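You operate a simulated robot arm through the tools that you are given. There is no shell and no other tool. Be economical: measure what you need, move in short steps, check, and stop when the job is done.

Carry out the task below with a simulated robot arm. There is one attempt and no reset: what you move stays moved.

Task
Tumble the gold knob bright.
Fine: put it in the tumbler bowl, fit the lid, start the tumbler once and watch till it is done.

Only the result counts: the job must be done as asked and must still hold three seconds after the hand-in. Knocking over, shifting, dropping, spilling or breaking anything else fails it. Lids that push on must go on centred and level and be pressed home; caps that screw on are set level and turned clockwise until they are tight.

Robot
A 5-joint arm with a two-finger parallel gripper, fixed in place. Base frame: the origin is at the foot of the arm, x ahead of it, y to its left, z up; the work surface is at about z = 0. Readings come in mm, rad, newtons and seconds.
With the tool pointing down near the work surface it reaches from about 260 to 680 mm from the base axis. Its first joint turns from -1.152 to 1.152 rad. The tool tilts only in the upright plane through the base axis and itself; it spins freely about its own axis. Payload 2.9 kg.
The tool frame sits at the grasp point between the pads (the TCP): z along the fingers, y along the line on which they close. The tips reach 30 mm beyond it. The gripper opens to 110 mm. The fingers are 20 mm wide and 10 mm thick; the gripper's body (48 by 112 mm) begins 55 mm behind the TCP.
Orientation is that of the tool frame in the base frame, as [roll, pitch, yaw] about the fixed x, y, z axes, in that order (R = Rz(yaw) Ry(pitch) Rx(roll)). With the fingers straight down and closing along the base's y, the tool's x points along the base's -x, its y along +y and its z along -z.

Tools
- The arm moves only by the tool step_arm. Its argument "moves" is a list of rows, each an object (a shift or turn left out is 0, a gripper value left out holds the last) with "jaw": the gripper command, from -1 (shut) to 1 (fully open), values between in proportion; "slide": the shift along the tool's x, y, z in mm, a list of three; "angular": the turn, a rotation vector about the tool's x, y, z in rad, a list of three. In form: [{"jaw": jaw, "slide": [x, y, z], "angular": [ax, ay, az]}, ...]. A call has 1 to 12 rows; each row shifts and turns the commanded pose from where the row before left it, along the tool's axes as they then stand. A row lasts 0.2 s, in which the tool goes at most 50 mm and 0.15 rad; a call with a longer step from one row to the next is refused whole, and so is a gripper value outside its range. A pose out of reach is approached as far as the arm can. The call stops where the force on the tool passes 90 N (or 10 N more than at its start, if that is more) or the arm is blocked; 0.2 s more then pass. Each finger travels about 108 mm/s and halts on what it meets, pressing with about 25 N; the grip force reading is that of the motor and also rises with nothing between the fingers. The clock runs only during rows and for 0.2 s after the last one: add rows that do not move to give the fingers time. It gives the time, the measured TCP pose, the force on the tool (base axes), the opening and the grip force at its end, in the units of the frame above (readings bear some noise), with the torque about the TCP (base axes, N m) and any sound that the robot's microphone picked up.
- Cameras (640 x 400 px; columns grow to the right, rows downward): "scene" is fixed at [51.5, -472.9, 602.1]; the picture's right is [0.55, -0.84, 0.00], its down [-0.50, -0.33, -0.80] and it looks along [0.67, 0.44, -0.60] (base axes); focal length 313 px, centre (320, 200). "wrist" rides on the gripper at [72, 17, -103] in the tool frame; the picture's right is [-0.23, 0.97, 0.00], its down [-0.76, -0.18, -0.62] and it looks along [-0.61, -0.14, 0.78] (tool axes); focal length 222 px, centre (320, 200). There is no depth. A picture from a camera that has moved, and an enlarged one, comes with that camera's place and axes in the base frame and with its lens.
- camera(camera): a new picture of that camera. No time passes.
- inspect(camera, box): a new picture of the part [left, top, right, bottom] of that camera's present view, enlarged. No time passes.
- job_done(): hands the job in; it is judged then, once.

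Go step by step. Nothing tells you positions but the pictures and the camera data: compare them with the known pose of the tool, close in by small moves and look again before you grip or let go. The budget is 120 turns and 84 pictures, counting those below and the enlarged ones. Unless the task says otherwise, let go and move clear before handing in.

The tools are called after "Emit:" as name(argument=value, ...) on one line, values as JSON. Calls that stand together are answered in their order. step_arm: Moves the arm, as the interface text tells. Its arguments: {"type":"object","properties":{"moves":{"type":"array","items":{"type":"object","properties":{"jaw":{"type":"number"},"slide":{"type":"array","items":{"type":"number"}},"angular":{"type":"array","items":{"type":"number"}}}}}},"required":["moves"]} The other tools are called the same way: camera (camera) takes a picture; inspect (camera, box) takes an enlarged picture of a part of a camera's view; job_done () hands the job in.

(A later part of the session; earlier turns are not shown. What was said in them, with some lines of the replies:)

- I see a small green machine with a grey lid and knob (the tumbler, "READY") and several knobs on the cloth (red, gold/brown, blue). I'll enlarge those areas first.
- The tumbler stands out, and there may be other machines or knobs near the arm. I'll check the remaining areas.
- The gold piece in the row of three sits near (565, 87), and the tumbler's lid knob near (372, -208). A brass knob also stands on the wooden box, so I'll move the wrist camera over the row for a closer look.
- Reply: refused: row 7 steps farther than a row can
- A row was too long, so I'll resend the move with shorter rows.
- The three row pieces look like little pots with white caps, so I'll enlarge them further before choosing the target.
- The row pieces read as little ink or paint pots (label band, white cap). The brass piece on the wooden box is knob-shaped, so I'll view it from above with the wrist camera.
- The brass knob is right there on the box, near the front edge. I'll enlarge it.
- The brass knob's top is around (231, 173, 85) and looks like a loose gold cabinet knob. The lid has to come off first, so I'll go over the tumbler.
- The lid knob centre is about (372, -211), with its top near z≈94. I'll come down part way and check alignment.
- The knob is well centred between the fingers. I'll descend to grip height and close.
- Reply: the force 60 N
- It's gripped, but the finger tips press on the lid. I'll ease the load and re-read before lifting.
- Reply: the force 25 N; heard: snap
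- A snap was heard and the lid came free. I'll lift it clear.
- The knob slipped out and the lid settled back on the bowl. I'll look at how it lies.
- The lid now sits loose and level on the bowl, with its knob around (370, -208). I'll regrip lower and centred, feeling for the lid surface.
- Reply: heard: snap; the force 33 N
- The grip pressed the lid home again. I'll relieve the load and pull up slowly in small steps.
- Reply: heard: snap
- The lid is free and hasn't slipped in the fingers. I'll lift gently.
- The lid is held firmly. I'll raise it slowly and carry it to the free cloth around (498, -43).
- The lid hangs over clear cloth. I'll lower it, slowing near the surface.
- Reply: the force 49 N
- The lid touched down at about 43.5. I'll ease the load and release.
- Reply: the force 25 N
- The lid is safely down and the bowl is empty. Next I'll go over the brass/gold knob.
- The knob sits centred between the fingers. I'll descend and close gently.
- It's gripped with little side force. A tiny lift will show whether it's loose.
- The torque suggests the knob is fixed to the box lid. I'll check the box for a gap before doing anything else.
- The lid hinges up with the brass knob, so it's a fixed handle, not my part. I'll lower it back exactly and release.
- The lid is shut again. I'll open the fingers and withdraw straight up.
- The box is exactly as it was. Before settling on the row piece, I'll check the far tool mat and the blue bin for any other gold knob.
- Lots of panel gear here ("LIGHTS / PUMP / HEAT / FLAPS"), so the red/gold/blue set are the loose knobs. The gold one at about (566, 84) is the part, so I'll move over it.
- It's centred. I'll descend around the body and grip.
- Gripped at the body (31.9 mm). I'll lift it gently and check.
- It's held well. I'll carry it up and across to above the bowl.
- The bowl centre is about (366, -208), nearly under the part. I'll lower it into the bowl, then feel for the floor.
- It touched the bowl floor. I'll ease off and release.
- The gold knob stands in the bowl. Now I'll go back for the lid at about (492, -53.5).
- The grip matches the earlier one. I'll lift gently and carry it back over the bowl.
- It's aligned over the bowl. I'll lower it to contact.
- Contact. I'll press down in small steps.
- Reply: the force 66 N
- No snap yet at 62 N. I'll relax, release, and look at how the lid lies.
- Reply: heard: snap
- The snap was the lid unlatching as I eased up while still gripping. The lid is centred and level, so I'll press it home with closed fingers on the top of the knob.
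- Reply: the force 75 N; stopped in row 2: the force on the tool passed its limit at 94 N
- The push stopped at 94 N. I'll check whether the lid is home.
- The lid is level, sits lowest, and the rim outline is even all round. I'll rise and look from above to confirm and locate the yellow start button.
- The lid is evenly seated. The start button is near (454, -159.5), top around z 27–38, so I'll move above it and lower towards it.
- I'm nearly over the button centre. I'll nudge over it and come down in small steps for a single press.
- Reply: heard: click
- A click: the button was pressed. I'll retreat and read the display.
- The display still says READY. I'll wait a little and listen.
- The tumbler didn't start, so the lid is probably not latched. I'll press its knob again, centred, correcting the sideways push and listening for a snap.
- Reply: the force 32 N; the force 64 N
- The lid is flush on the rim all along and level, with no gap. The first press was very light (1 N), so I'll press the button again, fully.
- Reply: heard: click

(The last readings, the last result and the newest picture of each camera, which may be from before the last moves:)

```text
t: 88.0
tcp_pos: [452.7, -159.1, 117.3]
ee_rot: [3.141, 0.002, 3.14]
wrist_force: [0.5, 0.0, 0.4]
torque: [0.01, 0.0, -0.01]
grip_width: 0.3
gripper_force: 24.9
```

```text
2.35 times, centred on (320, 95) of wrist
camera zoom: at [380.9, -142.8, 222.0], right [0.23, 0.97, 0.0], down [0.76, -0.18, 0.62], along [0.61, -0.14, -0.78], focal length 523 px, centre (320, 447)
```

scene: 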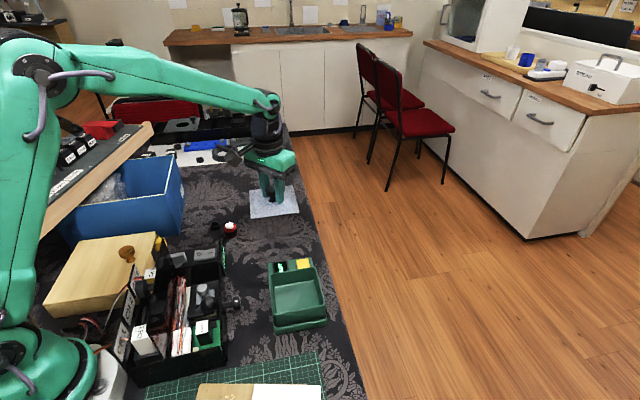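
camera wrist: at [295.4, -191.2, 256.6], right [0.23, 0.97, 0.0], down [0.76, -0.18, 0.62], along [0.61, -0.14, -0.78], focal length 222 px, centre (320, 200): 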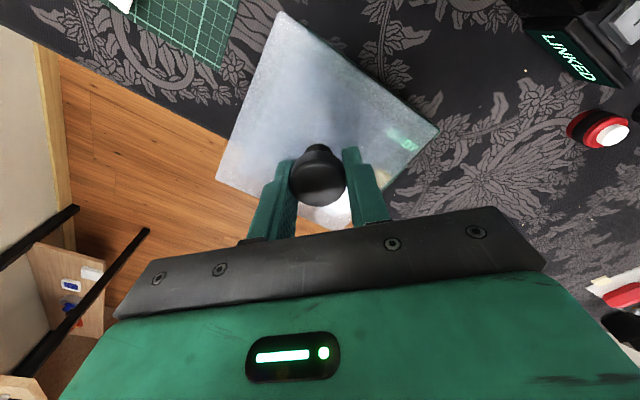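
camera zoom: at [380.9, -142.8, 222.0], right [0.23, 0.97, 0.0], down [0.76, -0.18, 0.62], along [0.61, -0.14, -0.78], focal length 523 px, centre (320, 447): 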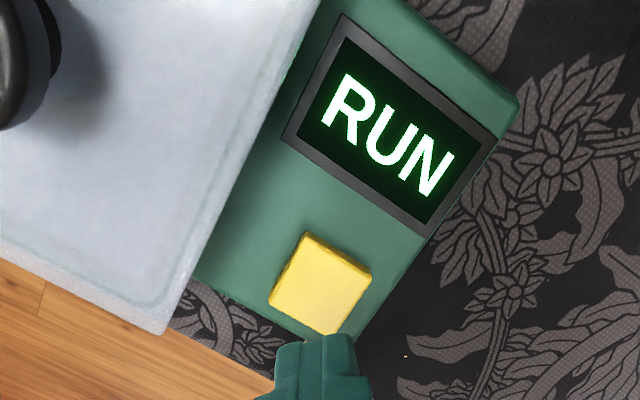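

The display now says RUN. I'll rise clear and wait while it tumbles.

Emit:
step_arm(moves=[{"slide": [0, 0, -30]}, {"slide": [0, 0, -10]}, {}, {}, {}, {}, {}, {}, {}, {}, {}, {}])

Emit:
step_arm(moves=[{}, {}, {}, {}, {}, {}, {}, {}, {}, {}, {}, {}])

Emit:
step_arm(moves=[{}, {}, {}, {}, {}, {}, {}, {}, {}, {}, {}, {}])

Emit:
inspect(camera="wrist", box=[200, 10, 440, 180])

```text
t: 90.6
tcp_pos: [452.3, -160.1, 158.5]
ee_rot: [-3.141, 0.003, -3.141]
wrist_force: [0.3, -0.9, -0.4]
torque: [0.04, 0.03, 0.02]
grip_width: 0.0
gripper_force: 24.7
```

```text
t: 93.2
tcp_pos: [450.9, -159.1, 157.7]
ee_rot: [3.141, 0.002, -3.14]
wrist_force: [1.5, 0.8, 0.2]
torque: [0.04, 0.0, -0.01]
grip_width: 0.3
gripper_force: 25.5
```

```text
t: 95.8
tcp_pos: [451.5, -160.1, 158.3]
ee_rot: [-3.141, 0.003, -3.141]
wrist_force: [-0.1, -0.5, 0.0]
torque: [-0.02, -0.02, -0.02]
grip_width: 0.0
gripper_force: 25.4
```

```text
2.35 times, centred on (320, 95) of wrist
camera zoom: at [380.8, -143.1, 262.3], right [0.23, 0.97, 0.0], down [0.76, -0.18, 0.62], along [0.61, -0.14, -0.78], focal length 523 px, centre (320, 447)
```

zoom: 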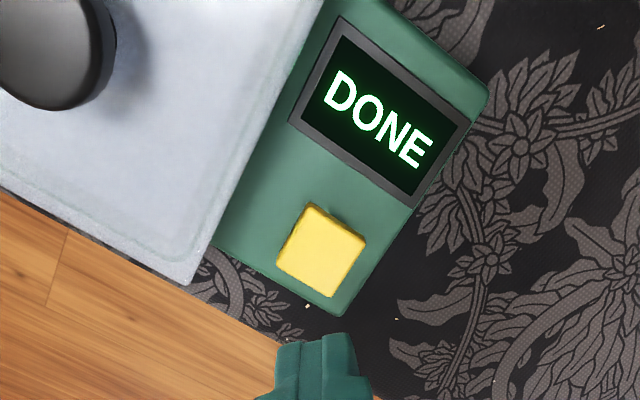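

The display reads DONE. The lid is on, the arm is clear and nothing else looks moved, so I'm handing in.

Emit:
job_done()

```text
The job is handed in.
```

I put the gold piece from the red/gold/blue row in the tumbler bowl, fitted the lid and ran one cycle; the display went from RUN to DONE before I handed in.

- **Which piece:** I took that piece to be the gold knob, though it looks a bit like a capped pot. The brass knob on the wooden box is fixed to the box's hinged lid. Testing it lifted that lid a few millimetres; I lowered it again and the box looked unmoved.
- **Start button:** my first press clicked but the display stayed on READY. I pressed the lid down again and pressed the button a second time, which started the only run I saw.
- **Lid:** it came off the first time and slipped from the gripper a little above the bowl. I never heard a clear snap as I pressed it home at the end, but it sat flush and level on the rim.
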